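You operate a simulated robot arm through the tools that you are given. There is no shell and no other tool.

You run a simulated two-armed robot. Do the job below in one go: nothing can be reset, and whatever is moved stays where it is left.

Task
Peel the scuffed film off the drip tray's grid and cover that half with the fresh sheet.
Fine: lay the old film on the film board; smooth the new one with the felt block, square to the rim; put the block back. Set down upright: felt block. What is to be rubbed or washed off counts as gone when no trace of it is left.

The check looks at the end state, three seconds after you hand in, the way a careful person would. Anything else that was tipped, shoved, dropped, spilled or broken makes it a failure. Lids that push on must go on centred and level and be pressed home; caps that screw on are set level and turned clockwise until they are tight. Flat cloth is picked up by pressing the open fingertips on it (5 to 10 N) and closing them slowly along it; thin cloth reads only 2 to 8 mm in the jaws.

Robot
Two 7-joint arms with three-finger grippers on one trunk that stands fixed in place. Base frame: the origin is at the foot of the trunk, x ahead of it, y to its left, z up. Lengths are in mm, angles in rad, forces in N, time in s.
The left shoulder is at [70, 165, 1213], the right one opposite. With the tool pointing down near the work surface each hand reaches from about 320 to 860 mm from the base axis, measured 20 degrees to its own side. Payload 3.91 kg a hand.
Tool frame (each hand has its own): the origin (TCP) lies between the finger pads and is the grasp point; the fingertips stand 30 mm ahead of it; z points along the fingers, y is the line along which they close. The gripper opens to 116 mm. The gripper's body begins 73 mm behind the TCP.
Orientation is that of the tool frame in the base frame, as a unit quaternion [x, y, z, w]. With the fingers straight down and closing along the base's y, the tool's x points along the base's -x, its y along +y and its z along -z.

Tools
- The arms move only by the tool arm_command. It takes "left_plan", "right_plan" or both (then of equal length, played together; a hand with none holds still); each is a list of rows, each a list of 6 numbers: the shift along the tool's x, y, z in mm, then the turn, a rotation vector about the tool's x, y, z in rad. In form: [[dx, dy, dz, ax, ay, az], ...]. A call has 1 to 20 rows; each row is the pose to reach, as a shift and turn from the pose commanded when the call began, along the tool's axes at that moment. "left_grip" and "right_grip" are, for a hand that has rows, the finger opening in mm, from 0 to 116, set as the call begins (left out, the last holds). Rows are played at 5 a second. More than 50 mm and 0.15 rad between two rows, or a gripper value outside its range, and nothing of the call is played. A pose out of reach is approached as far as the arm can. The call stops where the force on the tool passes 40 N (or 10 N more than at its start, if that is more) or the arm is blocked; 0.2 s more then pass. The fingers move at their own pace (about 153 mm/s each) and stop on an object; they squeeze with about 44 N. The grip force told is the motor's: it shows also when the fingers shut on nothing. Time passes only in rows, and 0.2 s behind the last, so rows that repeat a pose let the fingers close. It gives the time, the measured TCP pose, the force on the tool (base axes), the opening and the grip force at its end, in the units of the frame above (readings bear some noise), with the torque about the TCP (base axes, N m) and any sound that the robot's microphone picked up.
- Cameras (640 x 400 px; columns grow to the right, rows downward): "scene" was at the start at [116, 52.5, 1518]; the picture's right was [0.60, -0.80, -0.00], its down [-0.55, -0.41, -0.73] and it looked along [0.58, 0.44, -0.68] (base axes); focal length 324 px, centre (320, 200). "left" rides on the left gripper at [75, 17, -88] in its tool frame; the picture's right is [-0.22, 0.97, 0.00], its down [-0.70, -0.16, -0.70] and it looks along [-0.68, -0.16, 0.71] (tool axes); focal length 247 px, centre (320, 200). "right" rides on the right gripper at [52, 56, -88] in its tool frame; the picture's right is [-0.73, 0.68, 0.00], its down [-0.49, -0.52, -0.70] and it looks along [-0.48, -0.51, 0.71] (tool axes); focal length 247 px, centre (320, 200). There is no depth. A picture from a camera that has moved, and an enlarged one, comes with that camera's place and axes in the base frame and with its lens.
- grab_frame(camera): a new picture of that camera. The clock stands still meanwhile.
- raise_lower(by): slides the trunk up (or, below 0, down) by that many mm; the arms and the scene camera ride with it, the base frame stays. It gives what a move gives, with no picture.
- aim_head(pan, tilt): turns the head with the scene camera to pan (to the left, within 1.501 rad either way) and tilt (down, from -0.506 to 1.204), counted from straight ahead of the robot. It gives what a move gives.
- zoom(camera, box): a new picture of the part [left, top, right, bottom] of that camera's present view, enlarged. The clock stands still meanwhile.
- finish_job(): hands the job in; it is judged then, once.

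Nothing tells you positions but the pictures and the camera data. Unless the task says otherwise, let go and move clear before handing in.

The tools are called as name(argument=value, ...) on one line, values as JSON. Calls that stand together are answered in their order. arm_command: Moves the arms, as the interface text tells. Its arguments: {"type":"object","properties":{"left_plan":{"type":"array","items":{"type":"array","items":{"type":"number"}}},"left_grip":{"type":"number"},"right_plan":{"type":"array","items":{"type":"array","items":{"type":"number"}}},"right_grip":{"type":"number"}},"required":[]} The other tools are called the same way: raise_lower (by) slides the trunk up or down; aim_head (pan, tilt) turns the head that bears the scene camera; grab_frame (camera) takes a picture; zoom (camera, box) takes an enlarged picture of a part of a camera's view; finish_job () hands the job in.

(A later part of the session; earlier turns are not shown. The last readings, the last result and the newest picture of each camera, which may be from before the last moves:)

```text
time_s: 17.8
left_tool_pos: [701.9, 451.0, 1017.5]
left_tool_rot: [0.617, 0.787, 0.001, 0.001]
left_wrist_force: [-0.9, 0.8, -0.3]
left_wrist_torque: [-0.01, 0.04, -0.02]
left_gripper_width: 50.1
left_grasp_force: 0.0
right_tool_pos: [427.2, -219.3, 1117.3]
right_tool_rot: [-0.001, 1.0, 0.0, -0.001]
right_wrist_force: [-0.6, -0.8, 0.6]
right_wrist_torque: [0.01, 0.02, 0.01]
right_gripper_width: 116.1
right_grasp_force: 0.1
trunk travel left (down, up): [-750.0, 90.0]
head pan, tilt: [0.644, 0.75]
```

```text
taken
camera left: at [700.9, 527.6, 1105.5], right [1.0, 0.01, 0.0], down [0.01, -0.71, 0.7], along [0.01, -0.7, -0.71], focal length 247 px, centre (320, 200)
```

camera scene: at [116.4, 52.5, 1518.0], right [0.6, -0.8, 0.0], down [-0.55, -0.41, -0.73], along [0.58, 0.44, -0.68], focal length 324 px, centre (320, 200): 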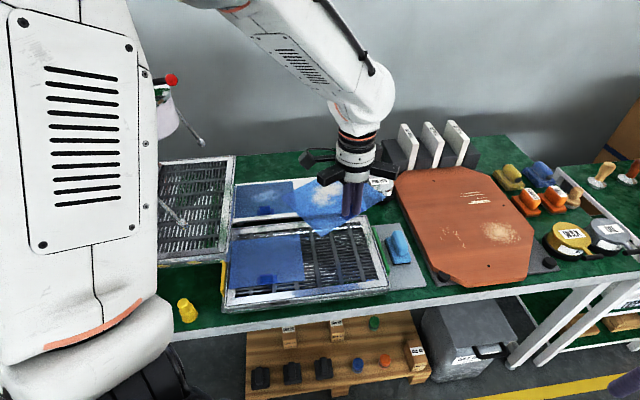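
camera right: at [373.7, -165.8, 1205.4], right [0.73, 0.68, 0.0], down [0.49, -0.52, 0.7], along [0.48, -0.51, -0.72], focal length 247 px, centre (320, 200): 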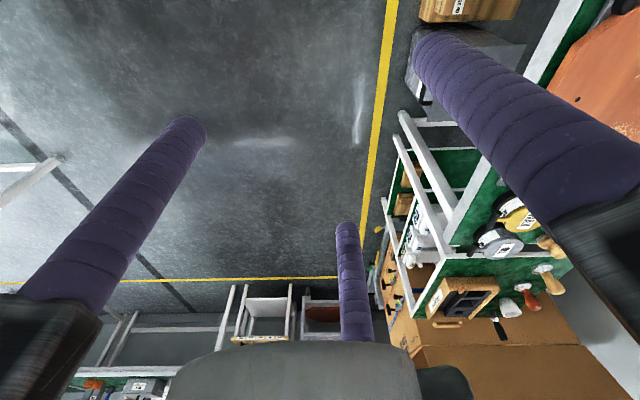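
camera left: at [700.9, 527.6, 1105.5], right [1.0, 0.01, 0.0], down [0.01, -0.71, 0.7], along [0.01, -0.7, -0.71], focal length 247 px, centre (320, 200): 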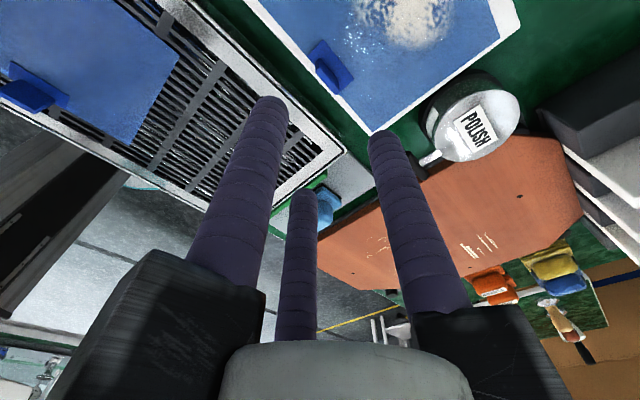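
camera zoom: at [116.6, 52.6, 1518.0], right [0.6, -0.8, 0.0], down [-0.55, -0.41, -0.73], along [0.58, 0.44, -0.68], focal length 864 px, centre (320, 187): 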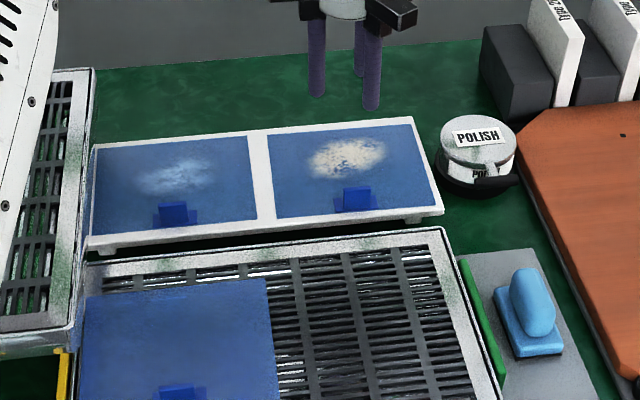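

The old film lies square on the board's right half. That grip settled with the film turned 30° to the hand and the lug 10 mm along from the TCP. I'll use that same pose for the fresh sheet so it doesn't shift when gripped. Next is a look from above its tab, near (564, 592).

arm_command(left_plan=[[30, -17, 5, 0, 0, 0], [60, -35, 20, 0, 0, 0], [100, -58, 40, 0, 0, 0], [140, -82, 60, 0, 0, 0], [178, -105, 77, 0, 0, 0], [178, -105, 77, 0, 0, 0]])

grab_frame(camera="left")

zoom(camera="scene", box=[120, 110, 360, 260])

```text
refused: row 3 steps farther than a row can; nothing moved
```

```text
taken
camera left: at [700.9, 527.6, 1105.5], right [1.0, 0.01, 0.0], down [0.01, -0.71, 0.7], along [0.01, -0.7, -0.71], focal length 247 px, centre (320, 200)
```

left: 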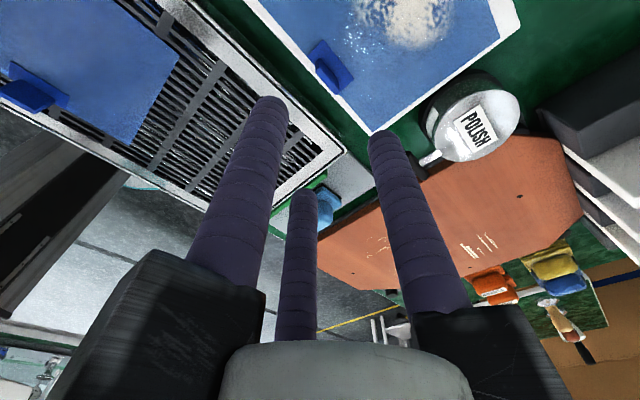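

```text
2.67 times, centred on (240, 185) of scene
camera zoom: at [116.6, 52.6, 1518.0], right [0.6, -0.8, 0.0], down [-0.55, -0.41, -0.73], along [0.58, 0.44, -0.68], focal length 864 px, centre (533, 240)
```

zoom: 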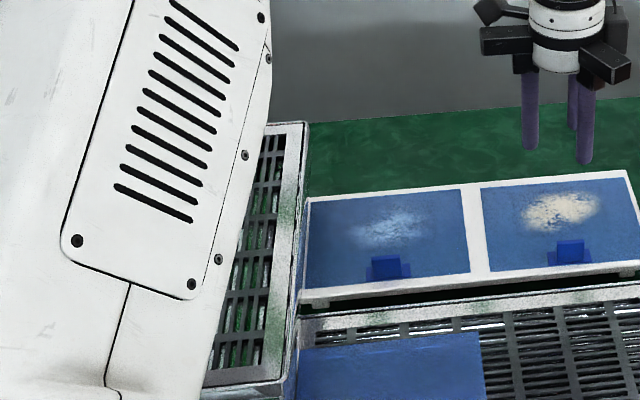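

Row 3 stepped too far, so nothing moved; I'll repeat the move in smaller steps.

arm_command(left_plan=[[30, -17, 5, 0, 0, 0], [60, -35, 18, 0, 0, 0], [90, -53, 33, 0, 0, 0], [120, -70, 48, 0, 0, 0], [150, -88, 63, 0, 0, 0], [178, -105, 77, 0, 0, 0], [178, -105, 77, 0, 0, 0]])

grab_frame(camera="left")

zoom(camera="left", box=[240, 40, 400, 160])

zoom(camera="scene", box=[200, 150, 320, 225])

```text
time_s: 19.4
left_tool_pos: [560.2, 599.7, 940.4]
left_tool_rot: [0.617, 0.787, 0.001, -0.001]
left_wrist_force: [-0.6, -0.7, -0.8]
left_wrist_torque: [0.0, 0.01, 0.02]
left_gripper_width: 50.0
left_grasp_force: 0.1
right_tool_pos: [426.3, -219.8, 1117.1]
right_tool_rot: [0.001, 1.0, 0.001, -0.002]
right_wrist_force: [0.2, 0.5, 0.0]
right_wrist_torque: [0.0, 0.03, -0.02]
right_gripper_width: 116.0
right_grasp_force: 0.1
trunk travel left (down, up): [-750.0, 90.0]
head pan, tilt: [0.644, 0.75]
```

```text
taken
camera left: at [558.5, 675.8, 1028.1], right [1.0, 0.01, 0.0], down [0.01, -0.71, 0.7], along [0.01, -0.7, -0.71], focal length 247 px, centre (320, 200)
```

left: 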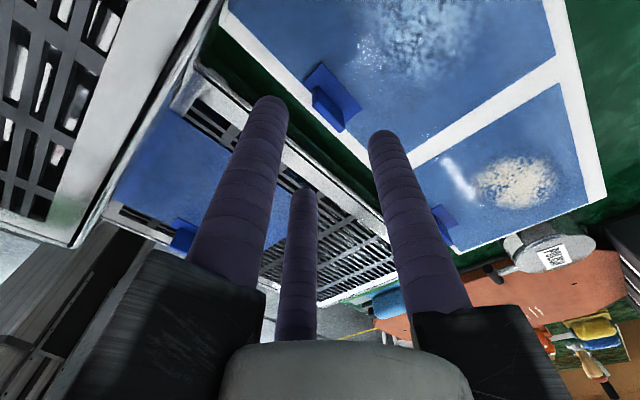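

```text
3.33 times, centred on (320, 100) of left
camera zoom: at [558.5, 675.8, 1028.1], right [1.0, 0.01, 0.0], down [0.01, -0.71, 0.7], along [0.01, -0.7, -0.71], focal length 823 px, centre (320, 533)
```

zoom: 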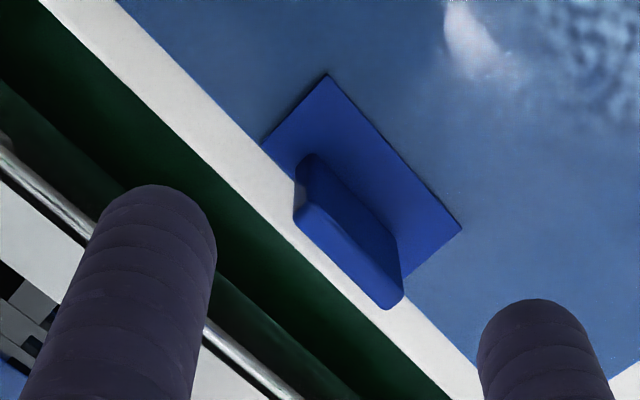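

```text
5.33 times, centred on (260, 188) of scene
camera zoom: at [116.4, 51.5, 1518.0], right [0.6, -0.8, 0.0], down [-0.55, -0.41, -0.73], along [0.58, 0.44, -0.68], focal length 1728 px, centre (640, 267)
```

zoom: 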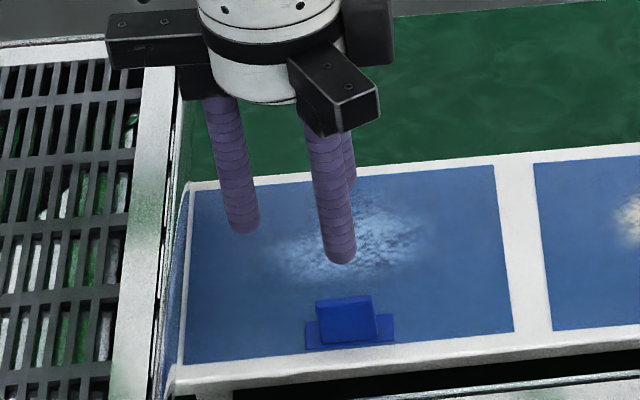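

The fresh sheet's lug is centred near (566.5, 591), almost exactly where the hand needs it. I'll narrow the fingers, come down part way and check.

arm_command(left_plan=[[-1, -1, 15, 0, 0, -0.01], [-1, -1, 30, 0, 0, -0.01], [-1, -1, 45, 0, 0, -0.01], [-1, -1, 45, 0, 0, -0.01]], left_grip=38)

zoom(camera="left", box=[240, 60, 400, 180])

zoom(camera="scene", box=[200, 150, 320, 225])

```text
time_s: 20.4
left_tool_pos: [557.6, 598.4, 895.3]
left_tool_rot: [0.614, 0.79, 0.0, 0.0]
left_wrist_force: [-0.8, -0.4, -0.4]
left_wrist_torque: [-0.02, -0.01, 0.02]
left_gripper_width: 38.0
left_grasp_force: 0.0
right_tool_pos: [427.5, -220.2, 1117.8]
right_tool_rot: [0.001, 1.0, 0.0, 0.0]
right_wrist_force: [0.2, 0.5, -0.4]
right_wrist_torque: [0.01, 0.0, 0.0]
right_gripper_width: 115.9
right_grasp_force: 0.1
trunk travel left (down, up): [-750.0, 90.0]
head pan, tilt: [0.644, 0.75]
```

```text
3.33 times, centred on (320, 120) of left
camera zoom: at [555.4, 675.2, 982.7], right [1.0, 0.02, 0.0], down [0.02, -0.71, 0.7], along [0.02, -0.7, -0.71], focal length 823 px, centre (320, 467)
```

zoom: 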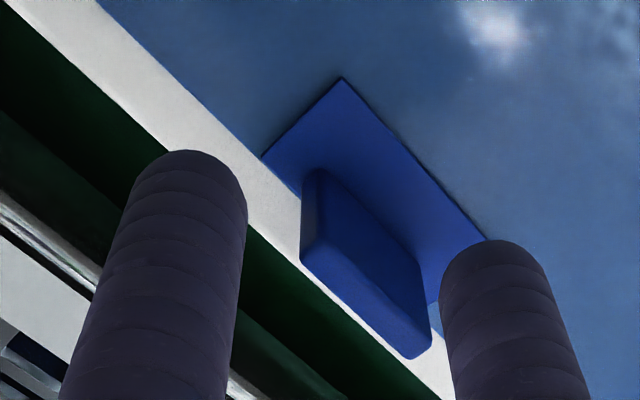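

```text
5.33 times, centred on (260, 188) of scene
camera zoom: at [115.8, 52.2, 1518.1], right [0.6, -0.8, 0.0], down [-0.55, -0.41, -0.73], along [0.58, 0.44, -0.68], focal length 1728 px, centre (640, 267)
```

zoom: 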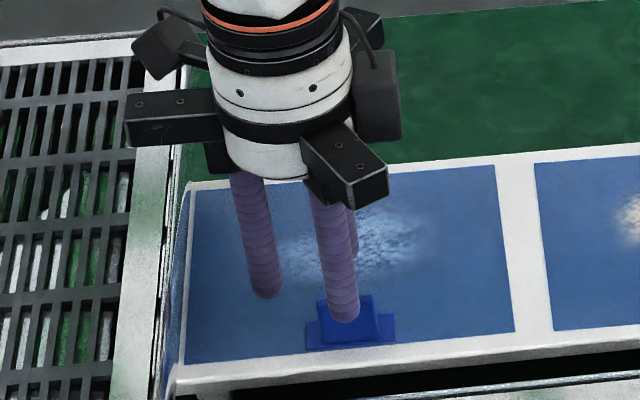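

arm_command(left_plan=[[0.5, 1, 10, 0, 0, 0], [0.5, 1, 20, 0, 0, 0], [0.5, 1, 28, 0, 0, 0], [0.5, 1, 28, 0, 0, 0]])

zoom(camera="left", box=[240, 80, 400, 200])

zoom(camera="scene", box=[200, 150, 320, 225])

```text
time_s: 21.4
left_tool_pos: [557.7, 598.9, 868.4]
left_tool_rot: [0.614, 0.79, 0.0, 0.0]
left_wrist_force: [0.2, 0.1, 0.3]
left_wrist_torque: [0.0, 0.01, 0.01]
left_gripper_width: 37.8
left_grasp_force: 0.1
right_tool_pos: [426.9, -220.5, 1118.0]
right_tool_rot: [0.001, 1.0, 0.001, -0.001]
right_wrist_force: [-0.5, 0.8, 0.7]
right_wrist_torque: [-0.01, 0.02, -0.02]
right_gripper_width: 115.7
right_grasp_force: 0.0
trunk travel left (down, up): [-750.0, 90.0]
head pan, tilt: [0.644, 0.75]
```

```text
3.33 times, centred on (320, 140) of left
camera zoom: at [555.2, 675.6, 955.6], right [1.0, 0.02, 0.0], down [0.02, -0.71, 0.7], along [0.02, -0.7, -0.71], focal length 823 px, centre (320, 400)
```

zoom: 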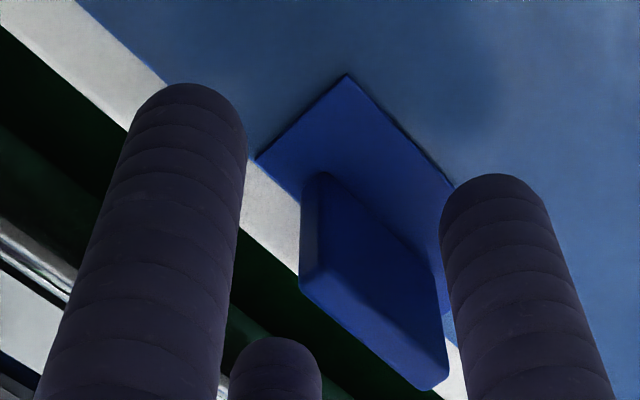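

```text
5.33 times, centred on (260, 188) of scene
camera zoom: at [115.9, 52.4, 1518.1], right [0.6, -0.8, 0.0], down [-0.55, -0.41, -0.73], along [0.58, 0.44, -0.68], focal length 1728 px, centre (640, 267)
```

zoom: 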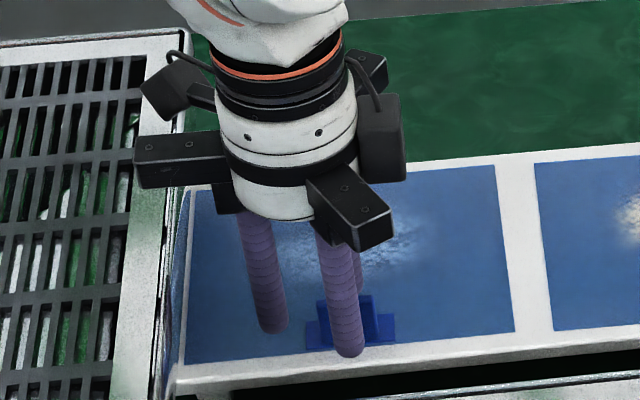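

The lug sits where I want it between the three fingers, so I'll close.

arm_command(left_plan=[[0, 0, 0, 0, 0, 0], [0, 0, 0, 0, 0, 0], [0, 0, 0, 0, 0, 0], [0, 0, 0, 0, 0, 0]], left_grip=0)

zoom(camera="left", box=[240, 80, 400, 200])

zoom(camera="scene", box=[200, 130, 440, 280])

```text
time_s: 22.4
left_tool_pos: [557.4, 601.1, 867.7]
left_tool_rot: [0.613, 0.79, 0.001, 0.0]
left_wrist_force: [-0.1, -0.6, -0.6]
left_wrist_torque: [0.01, 0.03, 0.02]
left_gripper_width: 9.2
left_grasp_force: 44.0
right_tool_pos: [427.6, -220.4, 1117.1]
right_tool_rot: [0.0, 1.0, 0.0, -0.001]
right_wrist_force: [-0.3, 0.2, 0.0]
right_wrist_torque: [-0.02, 0.01, -0.04]
right_gripper_width: 116.0
right_grasp_force: 0.0
trunk travel left (down, up): [-750.0, 90.0]
head pan, tilt: [0.644, 0.75]
```

```text
3.33 times, centred on (320, 140) of left
camera zoom: at [555.2, 675.6, 955.7], right [1.0, 0.02, 0.0], down [0.02, -0.71, 0.7], along [0.02, -0.7, -0.71], focal length 823 px, centre (320, 400)
```

zoom: 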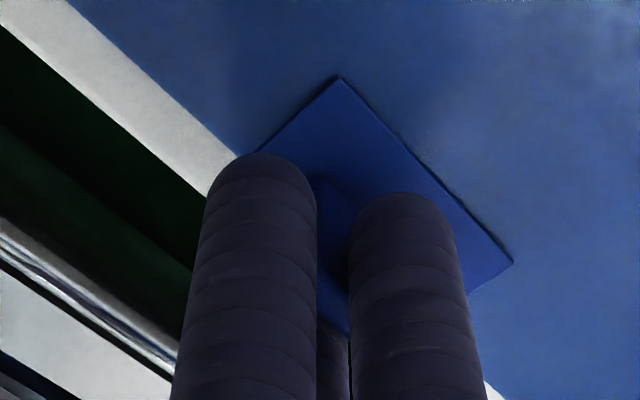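

```text
2.67 times, centred on (320, 205) of scene
camera zoom: at [116.0, 52.4, 1518.0], right [0.6, -0.8, 0.0], down [-0.55, -0.41, -0.73], along [0.58, 0.44, -0.68], focal length 864 px, centre (320, 187)
```

zoom: 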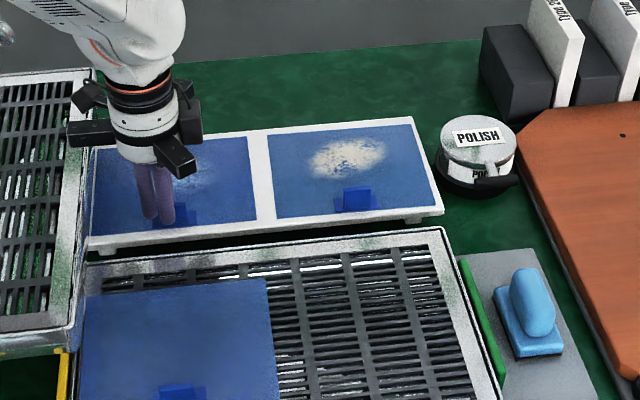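

The sheet barely moved and the grip settled at the same 9.2 mm. I'll lift it straight up.

arm_command(left_plan=[[0, 0, -5, 0, 0, 0], [0, 0, -12, 0, 0, 0], [0, 0, -20, 0, 0, 0], [0, 0, -30, 0, 0, 0], [0, 0, -45, 0, 0, 0], [0, 0, -60, 0, 0, 0], [0, 0, -80, 0, 0, 0], [0, 0, -100, 0, 0, 0], [0, 0, -120, 0, 0, 0], [0, 0, -140, 0, 0, 0], [0, 0, -140, 0, 0, 0]])

grab_frame(camera="left")

zoom(camera="scene", box=[200, 130, 440, 280])

```text
time_s: 24.8
left_tool_pos: [556.4, 597.7, 1007.2]
left_tool_rot: [0.614, 0.789, 0.0, 0.0]
left_wrist_force: [0.9, 0.4, -0.3]
left_wrist_torque: [0.02, -0.02, -0.02]
left_gripper_width: 8.8
left_grasp_force: 43.9
right_tool_pos: [426.7, -219.8, 1118.2]
right_tool_rot: [0.001, 1.0, 0.0, 0.0]
right_wrist_force: [-0.6, -0.1, -0.3]
right_wrist_torque: [-0.01, -0.02, 0.03]
right_gripper_width: 115.8
right_grasp_force: 0.0
trunk travel left (down, up): [-750.0, 90.0]
head pan, tilt: [0.644, 0.75]
```

```text
taken
camera left: at [554.9, 674.5, 1095.3], right [1.0, 0.02, 0.0], down [0.02, -0.71, 0.7], along [0.02, -0.7, -0.71], focal length 247 px, centre (320, 200)
```

left: 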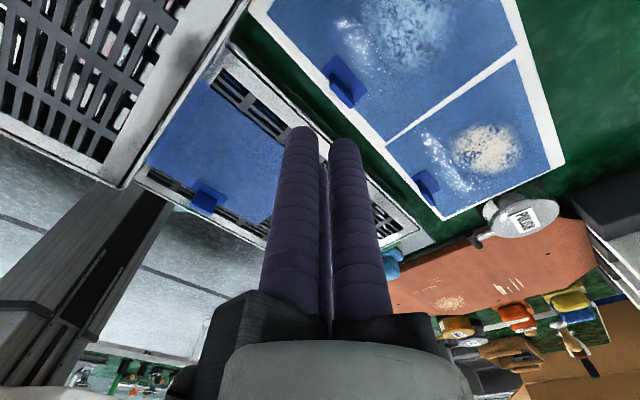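

```text
2.67 times, centred on (320, 205) of scene
camera zoom: at [116.2, 51.9, 1518.1], right [0.6, -0.8, 0.0], down [-0.55, -0.41, -0.73], along [0.58, 0.44, -0.68], focal length 864 px, centre (320, 187)
```

zoom: 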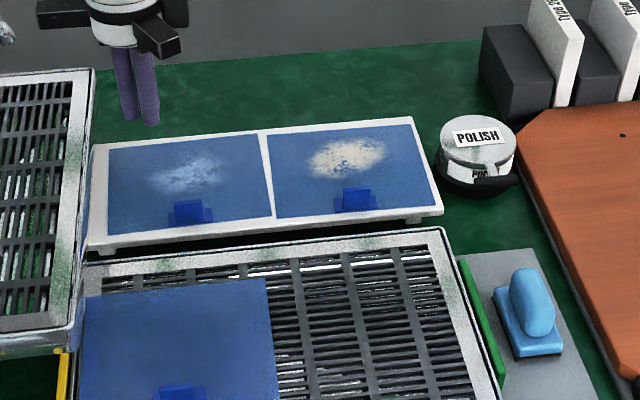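

The grip slipped: the fresh sheet is still on the board, just shifted about 15 mm toward the old film. The fingers shut at about 9 mm with nothing between them, so they only nipped the lug's end. I'll go back over it with the hand square to the sheet and the lug properly centred, and close in steps.

zoom(camera="scene", box=[220, 170, 380, 230])

zoom(camera="left", box=[300, 0, 580, 220])

zoom(camera="left", box=[260, 100, 380, 180])

```text
4.00 times, centred on (300, 200) of scene
camera zoom: at [116.2, 51.9, 1518.1], right [0.6, -0.8, 0.0], down [-0.55, -0.41, -0.73], along [0.58, 0.44, -0.68], focal length 1296 px, centre (400, 200)
```

zoom: 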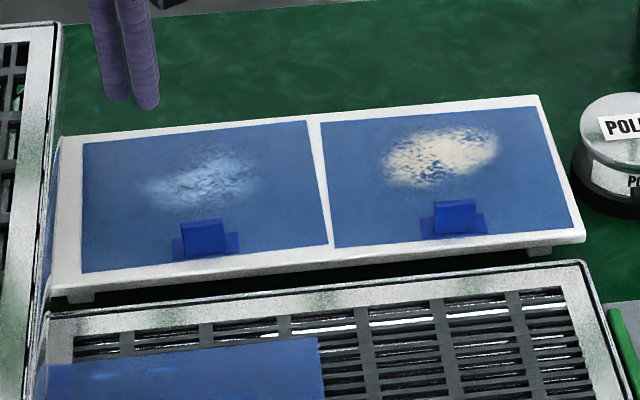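

```text
1.82 times, centred on (440, 110) of left
camera zoom: at [554.9, 674.5, 1095.3], right [1.0, 0.02, 0.0], down [0.02, -0.71, 0.7], along [0.02, -0.7, -0.71], focal length 449 px, centre (102, 364)
```

zoom: 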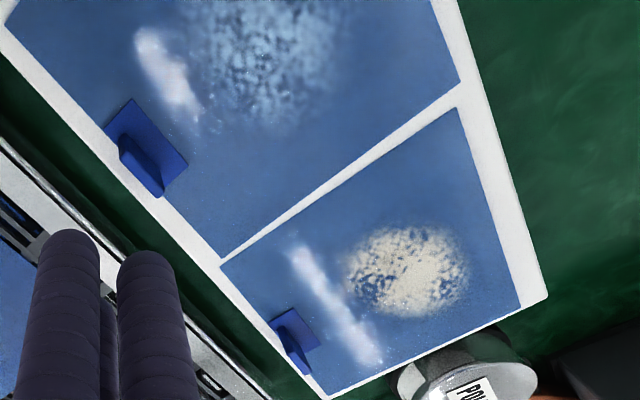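

```text
5.00 times, centred on (320, 140) of left
camera zoom: at [554.9, 674.5, 1095.3], right [1.0, 0.02, 0.0], down [0.02, -0.71, 0.7], along [0.02, -0.7, -0.71], focal length 1235 px, centre (320, 500)
```

zoom: 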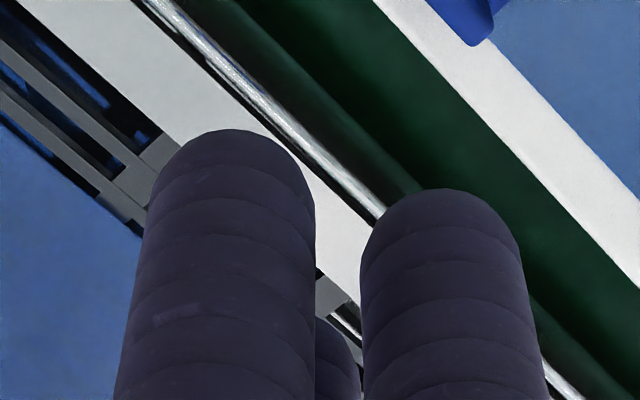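

arm_command(left_plan=[[-7, 3, 15, 0, 0, -0.138], [-14, 6, 32, 0, 0, -0.276], [-20, 9, 55, 0, 0, -0.414], [-27, 11.6, 77, 0, 0, -0.553], [-27, 11.6, 77, 0, 0, -0.553]], left_grip=50)

zoom(camera="left", box=[240, 40, 400, 160])

grab_frame(camera="left")

zoom(camera="scene", box=[200, 150, 320, 225])

```text
time_s: 26.0
left_tool_pos: [573.3, 575.9, 930.7]
left_tool_rot: [0.374, 0.928, -0.001, 0.0]
left_wrist_force: [-0.6, -0.3, -0.5]
left_wrist_torque: [0.01, 0.0, -0.03]
left_gripper_width: 49.9
left_grasp_force: 0.0
right_tool_pos: [426.2, -219.1, 1118.9]
right_tool_rot: [0.001, 1.0, 0.0, 0.0]
right_wrist_force: [0.6, 0.2, -0.3]
right_wrist_torque: [-0.01, 0.0, -0.01]
right_gripper_width: 115.9
right_grasp_force: 0.0
trunk travel left (down, up): [-750.0, 90.0]
head pan, tilt: [0.644, 0.75]
```

```text
3.33 times, centred on (320, 100) of left
camera zoom: at [532.3, 639.5, 1019.0], right [0.84, 0.55, 0.0], down [0.39, -0.6, 0.7], along [0.38, -0.59, -0.71], focal length 823 px, centre (320, 533)
```

zoom: 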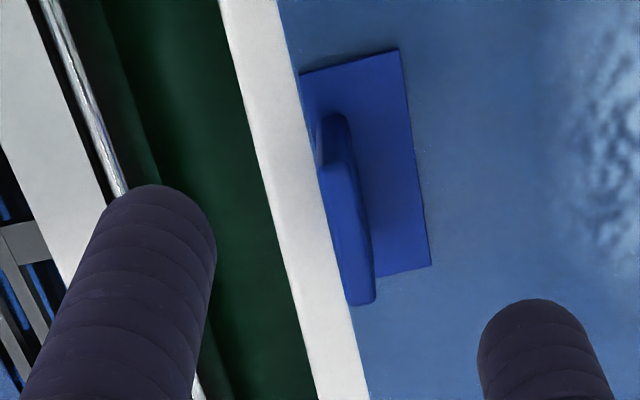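

```text
taken
camera left: at [532.3, 639.5, 1019.0], right [0.84, 0.55, 0.0], down [0.39, -0.6, 0.7], along [0.38, -0.59, -0.71], focal length 247 px, centre (320, 200)
```

left: 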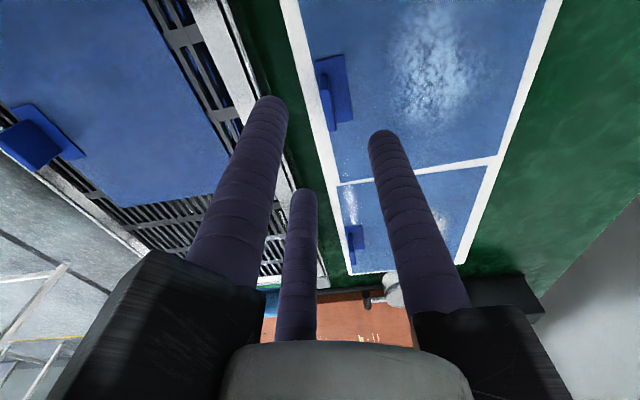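

```text
5.33 times, centred on (260, 188) of scene
camera zoom: at [115.2, 52.4, 1518.1], right [0.6, -0.8, 0.0], down [-0.55, -0.41, -0.73], along [0.59, 0.44, -0.68], focal length 1728 px, centre (640, 267)
```

zoom: 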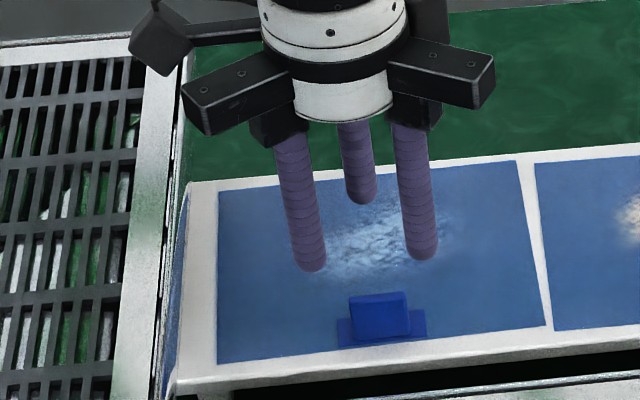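

The plate is now centred and square under the hand to within a millimetre. I'll lower around it and close in steps.

arm_command(left_plan=[[0, 0, 20, 0, 0, 0], [0, 0, 40, 0, 0, 0], [0, 0, 55, 0, 0, 0], [0, 0, 64, 0, 0, 0], [0, 0, 64, 0, 0, 0]], left_grip=40)

arm_command(left_plan=[[0, 0, 0, 0, 0, 0], [0, 0, 0, 0, 0, 0]], left_grip=24)

zoom(camera="left", box=[240, 80, 400, 200])

zoom(camera="scene", box=[200, 150, 320, 225])

```text
time_s: 27.2
left_tool_pos: [575.0, 576.6, 867.1]
left_tool_rot: [0.374, 0.927, 0.0, 0.0]
left_wrist_force: [-0.1, -0.6, -0.3]
left_wrist_torque: [-0.01, -0.01, 0.01]
left_gripper_width: 39.9
left_grasp_force: 0.0
right_tool_pos: [426.8, -219.5, 1118.1]
right_tool_rot: [0.001, 1.0, 0.0, 0.0]
right_wrist_force: [1.0, 0.3, 1.2]
right_wrist_torque: [0.0, 0.03, 0.02]
right_gripper_width: 116.0
right_grasp_force: 0.1
trunk travel left (down, up): [-750.0, 90.0]
head pan, tilt: [0.644, 0.75]
```

```text
time_s: 27.8
left_tool_pos: [575.5, 575.4, 866.7]
left_tool_rot: [0.375, 0.927, 0.001, 0.0]
left_wrist_force: [-0.9, -0.2, -0.1]
left_wrist_torque: [-0.02, 0.0, 0.03]
left_gripper_width: 23.8
left_grasp_force: 0.1
right_tool_pos: [426.1, -219.8, 1116.8]
right_tool_rot: [0.001, 1.0, 0.0, 0.0]
right_wrist_force: [-0.6, -0.3, 0.3]
right_wrist_torque: [0.02, 0.0, -0.01]
right_gripper_width: 116.3
right_grasp_force: 0.0
trunk travel left (down, up): [-750.0, 90.0]
head pan, tilt: [0.644, 0.75]
```

```text
3.33 times, centred on (320, 140) of left
camera zoom: at [532.7, 639.4, 955.1], right [0.84, 0.55, 0.0], down [0.39, -0.6, 0.7], along [0.38, -0.59, -0.71], focal length 823 px, centre (320, 400)
```

zoom: 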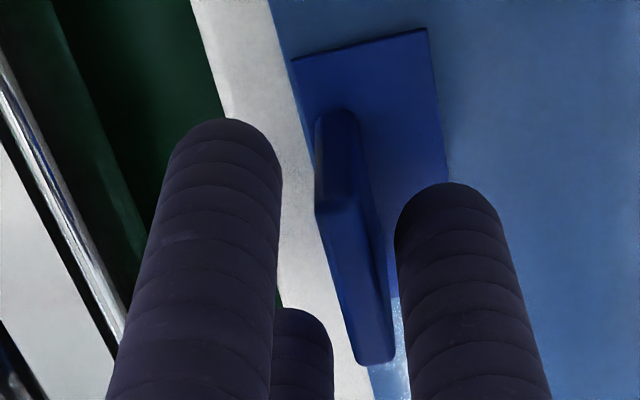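

```text
5.33 times, centred on (260, 188) of scene
camera zoom: at [115.9, 52.3, 1518.1], right [0.6, -0.8, 0.0], down [-0.55, -0.41, -0.73], along [0.58, 0.44, -0.68], focal length 1728 px, centre (640, 267)
```

zoom: 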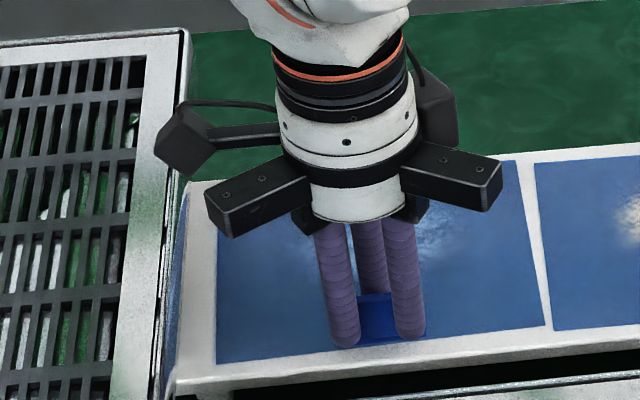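

arm_command(left_plan=[[0, 0, 0, 0, 0, 0], [0, 0, 0, 0, 0, 0]], left_grip=17)

zoom(camera="left", box=[240, 80, 400, 200])

zoom(camera="scene", box=[220, 170, 300, 220])

```text
time_s: 28.4
left_tool_pos: [574.6, 576.3, 866.8]
left_tool_rot: [0.375, 0.927, 0.0, 0.0]
left_wrist_force: [-0.2, 0.2, -0.9]
left_wrist_torque: [0.01, 0.0, 0.01]
left_gripper_width: 16.9
left_grasp_force: 0.0
right_tool_pos: [426.6, -220.0, 1117.8]
right_tool_rot: [0.0, 1.0, 0.0, -0.002]
right_wrist_force: [0.2, 0.1, 0.9]
right_wrist_torque: [-0.08, 0.0, 0.03]
right_gripper_width: 116.0
right_grasp_force: 0.1
trunk travel left (down, up): [-750.0, 90.0]
head pan, tilt: [0.644, 0.75]
```

```text
3.33 times, centred on (320, 140) of left
camera zoom: at [532.8, 639.4, 955.1], right [0.84, 0.55, 0.0], down [0.39, -0.6, 0.7], along [0.38, -0.59, -0.71], focal length 823 px, centre (320, 400)
```

zoom: 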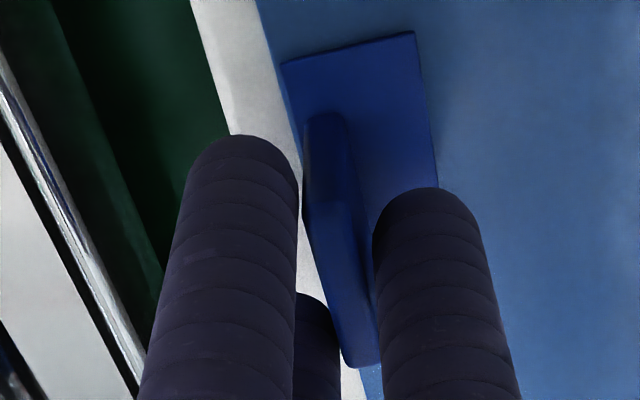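

```text
8.00 times, centred on (260, 195) of scene
camera zoom: at [116.0, 52.4, 1518.0], right [0.6, -0.8, 0.0], down [-0.55, -0.41, -0.73], along [0.58, 0.44, -0.68], focal length 2592 px, centre (800, 240)
```

zoom: 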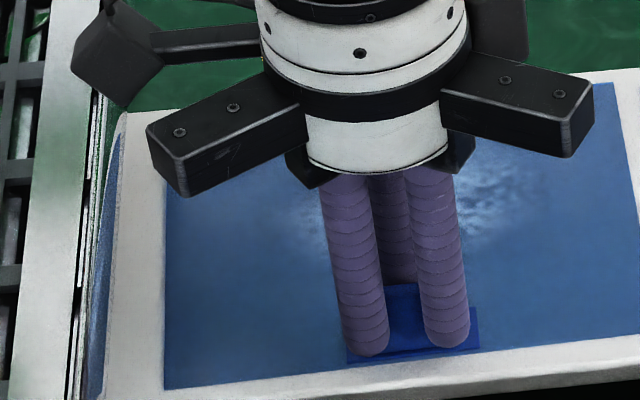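

arm_command(left_plan=[[0, 0, 0, 0, 0, 0], [0, 0, 0, 0, 0, 0], [0, 0, 0, 0, 0, 0]], left_grip=0)

zoom(camera="left", box=[240, 80, 400, 200])

zoom(camera="scene", box=[220, 160, 340, 235])

```text
time_s: 29.2
left_tool_pos: [574.3, 575.3, 867.2]
left_tool_rot: [0.375, 0.927, 0.0, 0.0]
left_wrist_force: [1.0, 0.2, 0.0]
left_wrist_torque: [-0.01, 0.0, 0.0]
left_gripper_width: 11.7
left_grasp_force: 44.1
right_tool_pos: [426.9, -221.1, 1117.5]
right_tool_rot: [0.001, 1.0, -0.001, -0.001]
right_wrist_force: [0.4, -0.5, -0.1]
right_wrist_torque: [-0.02, 0.0, -0.01]
right_gripper_width: 115.8
right_grasp_force: 0.1
trunk travel left (down, up): [-750.0, 90.0]
head pan, tilt: [0.644, 0.75]
```

```text
3.33 times, centred on (320, 140) of left
camera zoom: at [532.8, 639.4, 955.0], right [0.84, 0.55, 0.0], down [0.39, -0.6, 0.7], along [0.38, -0.59, -0.71], focal length 823 px, centre (320, 400)
```

zoom: 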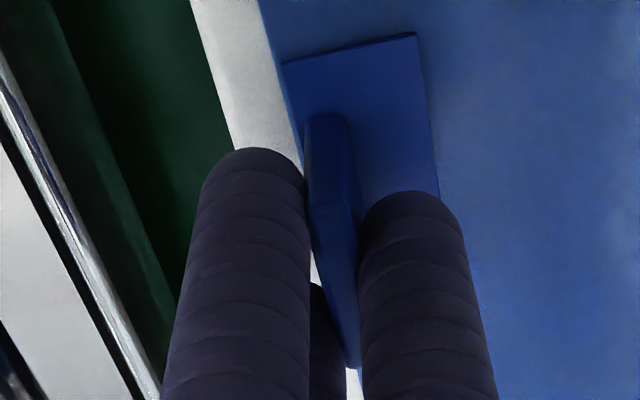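

```text
5.33 times, centred on (280, 198) of scene
camera zoom: at [116.0, 52.4, 1518.0], right [0.6, -0.8, 0.0], down [-0.55, -0.41, -0.73], along [0.58, 0.44, -0.68], focal length 1728 px, centre (533, 213)
```

zoom: 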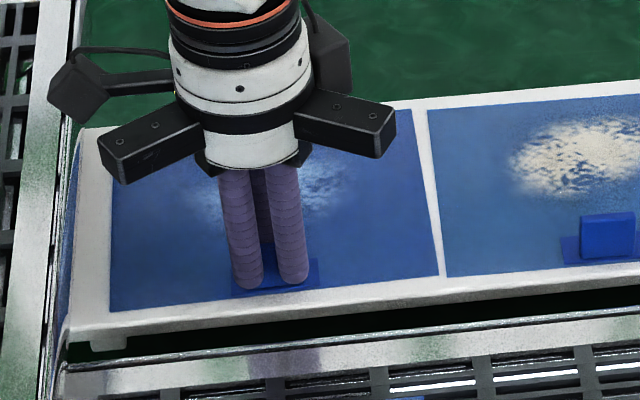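

That's a proper three-finger hold (11.7 mm) with the sheet still square. I'll lift a little and check.

arm_command(left_plan=[[0, 0, -4, 0, 0, 0], [0, 0, -9, 0, 0, 0], [0, 0, -15, 0, 0, 0], [0, 0, -22, 0, 0, 0], [0, 0, -30, 0, 0, 0], [0, 0, -30, 0, 0, 0]])

zoom(camera="left", box=[240, 60, 440, 200])

zoom(camera="scene", box=[200, 130, 440, 280])

```text
time_s: 30.6
left_tool_pos: [574.4, 574.7, 897.0]
left_tool_rot: [0.375, 0.927, 0.0, 0.001]
left_wrist_force: [0.5, -0.9, 0.2]
left_wrist_torque: [-0.03, 0.0, 0.01]
left_gripper_width: 11.3
left_grasp_force: 44.2
right_tool_pos: [426.9, -220.8, 1117.1]
right_tool_rot: [0.0, 1.0, 0.0, -0.002]
right_wrist_force: [-0.4, -0.2, 0.0]
right_wrist_torque: [0.0, -0.02, 0.01]
right_gripper_width: 115.9
right_grasp_force: 0.1
trunk travel left (down, up): [-750.0, 90.0]
head pan, tilt: [0.644, 0.75]
```

```text
2.86 times, centred on (340, 130) of left
camera zoom: at [532.9, 639.0, 984.2], right [0.84, 0.55, 0.0], down [0.39, -0.6, 0.7], along [0.38, -0.59, -0.71], focal length 706 px, centre (263, 400)
```

zoom: 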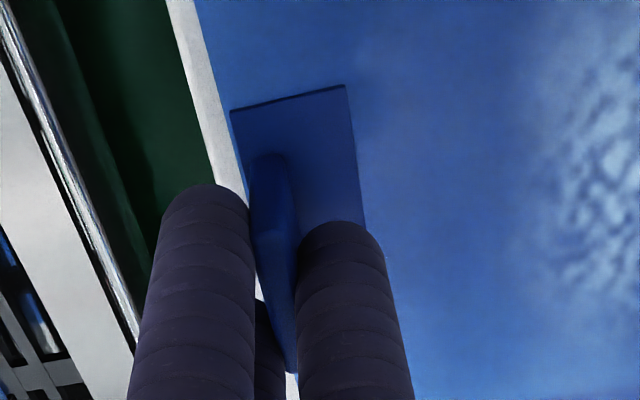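

```text
2.67 times, centred on (320, 205) of scene
camera zoom: at [116.2, 52.5, 1518.0], right [0.6, -0.8, 0.0], down [-0.55, -0.41, -0.73], along [0.58, 0.44, -0.68], focal length 864 px, centre (320, 187)
```

zoom: 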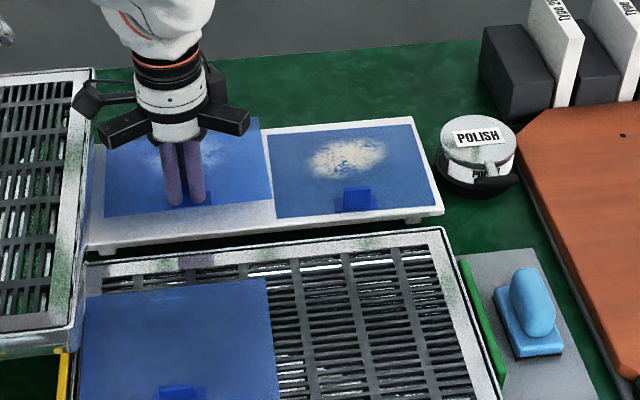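

The sheet is held flat and square. I'll raise it, carry it over the tray's bare half and stop above its place.

arm_command(left_plan=[[0, 0, -30, 0, 0, 0], [0, 0, -60, 0, 0, 0], [0, 0, -90, 0, 0, 0], [-22, -30, -90, 0, 0, 0.005], [-44, -61, -90, 0, 0, 0.01], [-66, -91, -90, 0, 0, 0.015], [-87, -122, -90, 0, 0, 0.02], [-109, -152, -90, 0, 0, 0.02], [-131, -183, -90, 0, 0, 0.02], [-152, -213, -90, 0, 0, 0.02], [-173.6, -243.4, -90, 0, 0, 0.02], [-173.6, -243.4, -65, 0, 0, 0.02], [-173.6, -243.4, -45, 0, 0, 0.02], [-173.6, -243.4, -45, 0, 0, 0.02]])

grab_frame(camera="left")

zoom(camera="scene", box=[200, 160, 440, 310])

```text
time_s: 33.6
left_tool_pos: [532.3, 278.5, 941.7]
left_tool_rot: [0.384, 0.923, 0.001, 0.0]
left_wrist_force: [-0.4, -1.1, -0.3]
left_wrist_torque: [0.02, 0.03, 0.0]
left_gripper_width: 11.3
left_grasp_force: 43.8
right_tool_pos: [426.4, -221.3, 1117.2]
right_tool_rot: [0.0, 1.0, 0.0, 0.0]
right_wrist_force: [-0.8, 0.2, 0.2]
right_wrist_torque: [0.02, -0.02, 0.0]
right_gripper_width: 116.0
right_grasp_force: 0.1
trunk travel left (down, up): [-750.0, 90.0]
head pan, tilt: [0.644, 0.75]
```

```text
taken
camera left: at [490.3, 342.9, 1030.1], right [0.85, 0.53, 0.0], down [0.38, -0.61, 0.7], along [0.37, -0.59, -0.71], focal length 247 px, centre (320, 200)
```

left: 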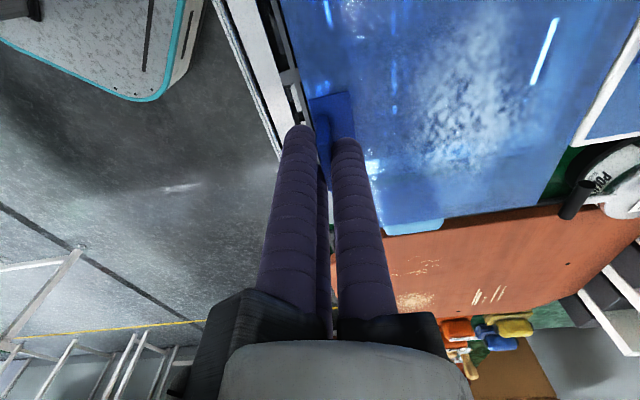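

```text
2.67 times, centred on (320, 235) of scene
camera zoom: at [115.2, 51.6, 1518.2], right [0.6, -0.8, 0.0], down [-0.55, -0.41, -0.73], along [0.59, 0.44, -0.68], focal length 864 px, centre (320, 107)
```

zoom: 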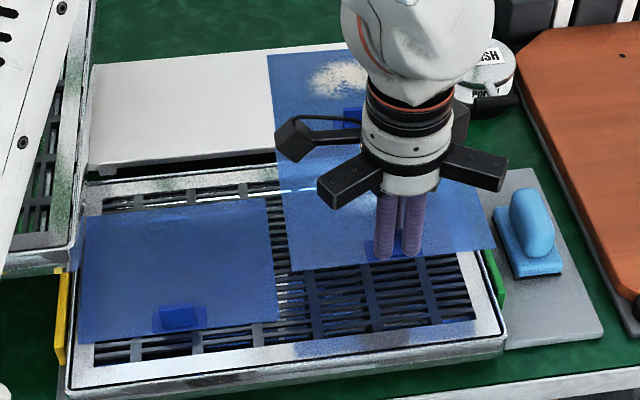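

It's hanging square above the right half. I'll lower it to about 12 mm above the grid and compare it with where the old film lay.

arm_command(left_plan=[[0, 0, 20, 0, 0, 0], [0, 0, 40, 0, 0, 0], [0, 0, 52, 0, 0, 0], [0, 0, 57, 0, 0, 0], [0, 0, 57, 0, 0, 0]])

zoom(camera="left", box=[200, 0, 640, 240])

zoom(camera="scene", box=[200, 160, 440, 310])

zoom(camera="scene", box=[290, 200, 410, 290])

```text
time_s: 34.8
left_tool_pos: [530.2, 280.8, 882.8]
left_tool_rot: [0.384, 0.923, 0.0, 0.0]
left_wrist_force: [0.4, 0.5, 0.3]
left_wrist_torque: [0.02, 0.0, -0.01]
left_gripper_width: 11.2
left_grasp_force: 43.9
right_tool_pos: [427.6, -220.1, 1117.3]
right_tool_rot: [0.001, 1.0, 0.0, 0.0]
right_wrist_force: [0.3, -0.6, 0.8]
right_wrist_torque: [-0.01, -0.01, 0.01]
right_gripper_width: 116.0
right_grasp_force: 0.0
trunk travel left (down, up): [-750.0, 90.0]
head pan, tilt: [0.644, 0.75]
```

```text
1.45 times, centred on (420, 120) of left
camera zoom: at [489.9, 344.5, 972.6], right [0.85, 0.53, 0.0], down [0.38, -0.61, 0.7], along [0.37, -0.59, -0.71], focal length 359 px, centre (174, 316)
```

zoom: 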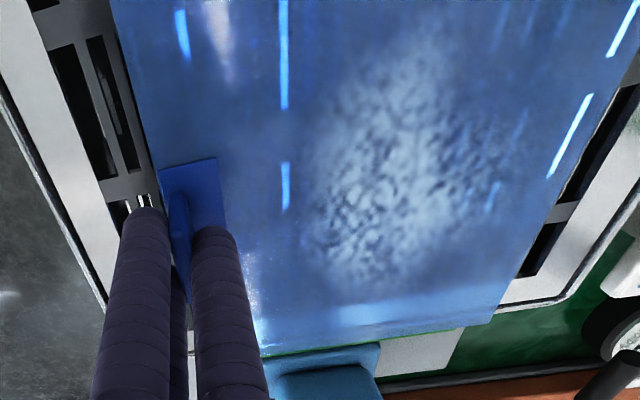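

```text
2.67 times, centred on (320, 235) of scene
camera zoom: at [115.8, 52.3, 1518.1], right [0.6, -0.8, 0.0], down [-0.55, -0.41, -0.73], along [0.58, 0.44, -0.68], focal length 864 px, centre (320, 107)
```

zoom: 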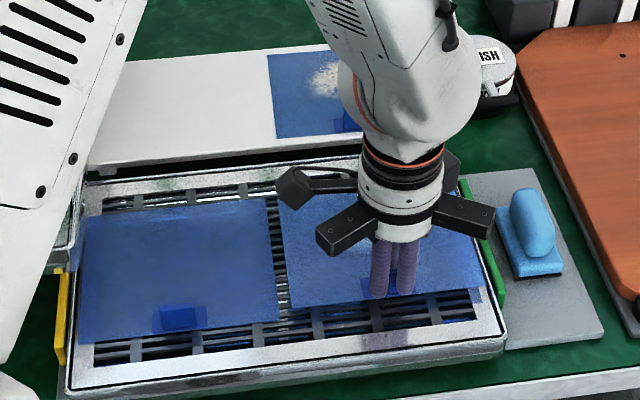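

```text
4.44 times, centred on (350, 245) of scene
camera zoom: at [115.8, 52.3, 1518.1], right [0.6, -0.8, 0.0], down [-0.55, -0.41, -0.73], along [0.58, 0.44, -0.68], focal length 1440 px, centre (187, 0)
```

zoom: 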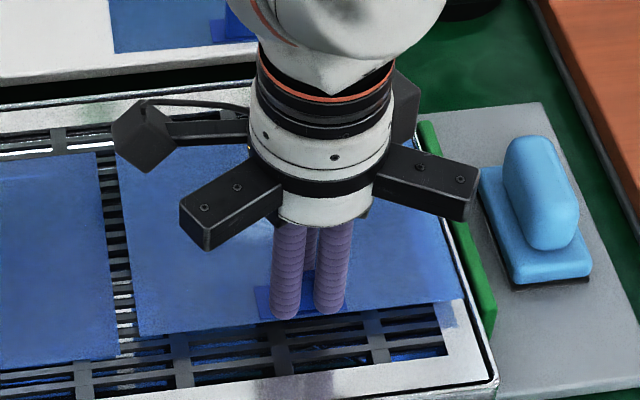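

arm_command(left_plan=[[-1, -2, 4, 0, 0, 0], [-1, -2, 7, 0, 0, 0], [-1, -2, 7, 0, 0, 0]])

zoom(camera="scene", box=[290, 220, 390, 290])

zoom(camera="scene", box=[280, 215, 330, 285])

zoom(camera="left", box=[250, 0, 640, 240])

```text
time_s: 35.6
left_tool_pos: [529.8, 277.8, 878.4]
left_tool_rot: [0.383, 0.924, 0.0, 0.0]
left_wrist_force: [0.0, 0.6, 0.4]
left_wrist_torque: [0.02, 0.0, 0.05]
left_gripper_width: 11.5
left_grasp_force: 43.9
right_tool_pos: [427.3, -219.8, 1117.7]
right_tool_rot: [0.002, 1.0, 0.0, -0.001]
right_wrist_force: [0.1, 0.9, -0.5]
right_wrist_torque: [-0.02, -0.04, 0.0]
right_gripper_width: 116.4
right_grasp_force: 0.0
trunk travel left (down, up): [-750.0, 90.0]
head pan, tilt: [0.644, 0.75]
```

```text
5.71 times, centred on (340, 255) of scene
camera zoom: at [116.0, 52.3, 1518.0], right [0.6, -0.8, 0.0], down [-0.55, -0.41, -0.73], along [0.58, 0.44, -0.68], focal length 1852 px, centre (206, -114)
```

zoom: 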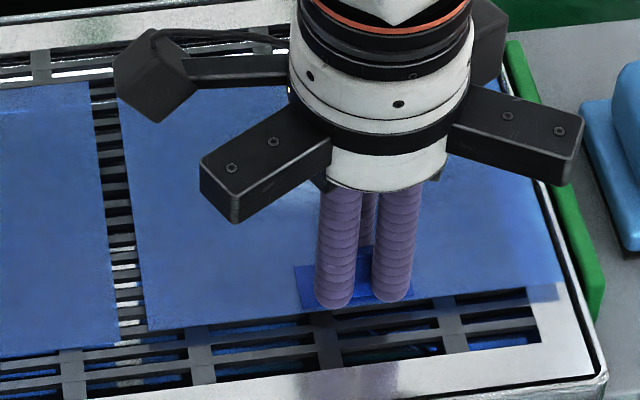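

```text
5.71 times, centred on (305, 250) of scene
camera zoom: at [116.0, 52.3, 1518.0], right [0.6, -0.8, 0.0], down [-0.55, -0.41, -0.73], along [0.58, 0.44, -0.68], focal length 1852 px, centre (406, -86)
```

zoom: 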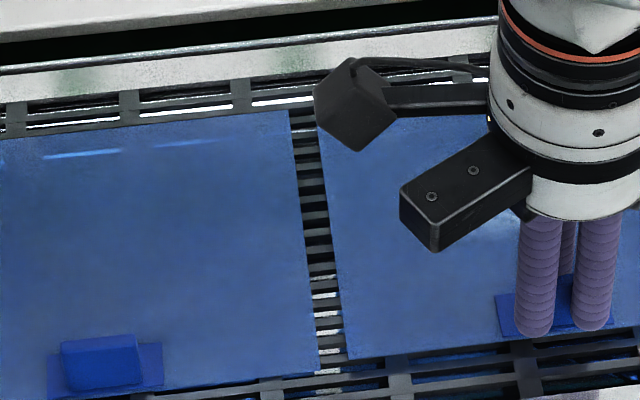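

```text
1.64 times, centred on (445, 120) of left
camera zoom: at [489.2, 342.5, 965.9], right [0.85, 0.53, 0.0], down [0.38, -0.61, 0.7], along [0.37, -0.59, -0.71], focal length 405 px, centre (115, 331)
```

zoom: 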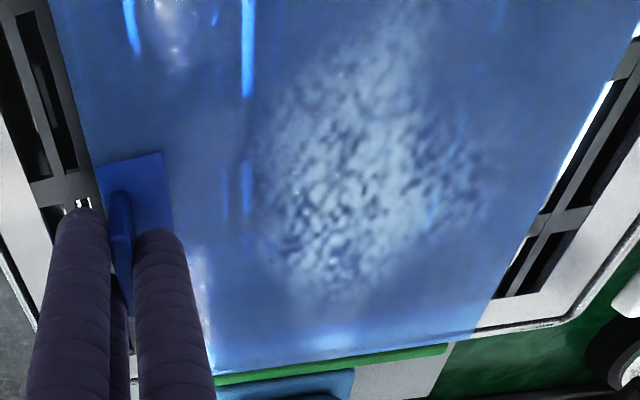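

Its position matches where the old film lay to within a millimetre, and its left edge runs parallel to the neighbouring film. I'll lower it into contact.

arm_command(left_plan=[[0, 0, 2, 0, 0, 0], [0, 0, 4, 0, 0, 0], [0, 0, 5.5, 0, 0, 0], [0, 0, 5.5, 0, 0, 0]])

zoom(camera="scene", box=[290, 220, 390, 290])

zoom(camera="scene", box=[280, 215, 330, 285])

```text
time_s: 36.6
left_tool_pos: [530.0, 277.7, 871.7]
left_tool_rot: [0.384, 0.923, 0.0, 0.0]
left_wrist_force: [-0.2, -1.2, -0.8]
left_wrist_torque: [0.0, 0.0, 0.0]
left_gripper_width: 11.3
left_grasp_force: 44.5
right_tool_pos: [426.9, -219.2, 1117.9]
right_tool_rot: [0.0, 1.0, 0.0, 0.0]
right_wrist_force: [-0.4, -0.2, 0.1]
right_wrist_torque: [0.05, -0.03, -0.02]
right_gripper_width: 115.9
right_grasp_force: 0.1
trunk travel left (down, up): [-750.0, 90.0]
head pan, tilt: [0.644, 0.75]
```

```text
5.71 times, centred on (340, 255) of scene
camera zoom: at [116.0, 52.3, 1518.0], right [0.6, -0.8, 0.0], down [-0.55, -0.41, -0.73], along [0.58, 0.44, -0.68], focal length 1852 px, centre (206, -114)
```

zoom: 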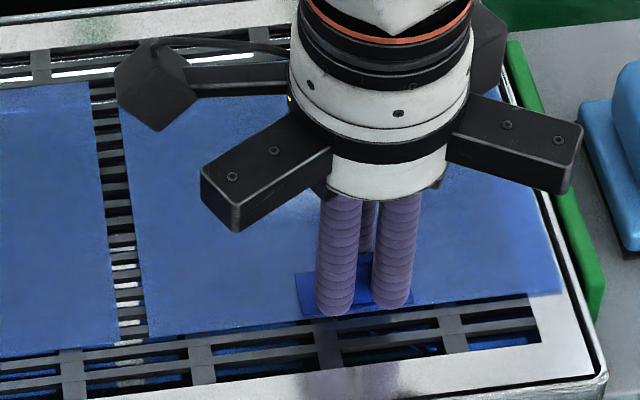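

```text
5.71 times, centred on (305, 250) of scene
camera zoom: at [116.0, 52.3, 1518.0], right [0.6, -0.8, 0.0], down [-0.55, -0.41, -0.73], along [0.58, 0.44, -0.68], focal length 1852 px, centre (406, -86)
```

zoom: 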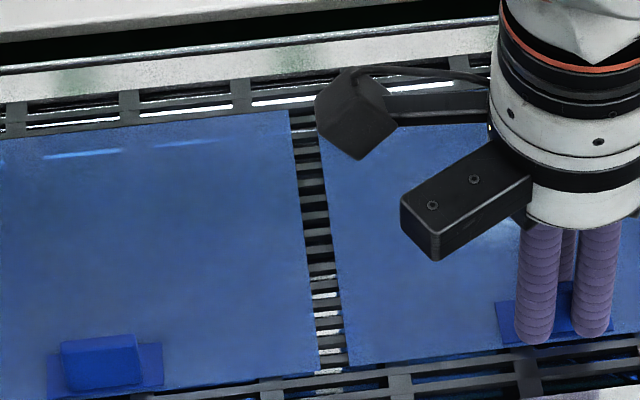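

arm_command(left_plan=[[0, 0, 1, 0, 0, 0], [0, 0, 2, 0, 0, 0], [0, 0, 2, 0, 0, 0]])

```text
time_s: 37.4
left_tool_pos: [528.9, 276.9, 869.5]
left_tool_rot: [0.384, 0.923, 0.001, 0.001]
left_wrist_force: [-0.9, 1.9, 7.3]
left_wrist_torque: [0.21, 0.22, 0.03]
left_gripper_width: 11.3
left_grasp_force: 44.3
right_tool_pos: [425.4, -220.1, 1117.4]
right_tool_rot: [0.001, 1.0, 0.0, 0.001]
right_wrist_force: [0.3, 0.6, -0.5]
right_wrist_torque: [-0.01, 0.02, 0.01]
right_gripper_width: 116.0
right_grasp_force: 0.1
trunk travel left (down, up): [-750.0, 90.0]
head pan, tilt: [0.644, 0.75]
```

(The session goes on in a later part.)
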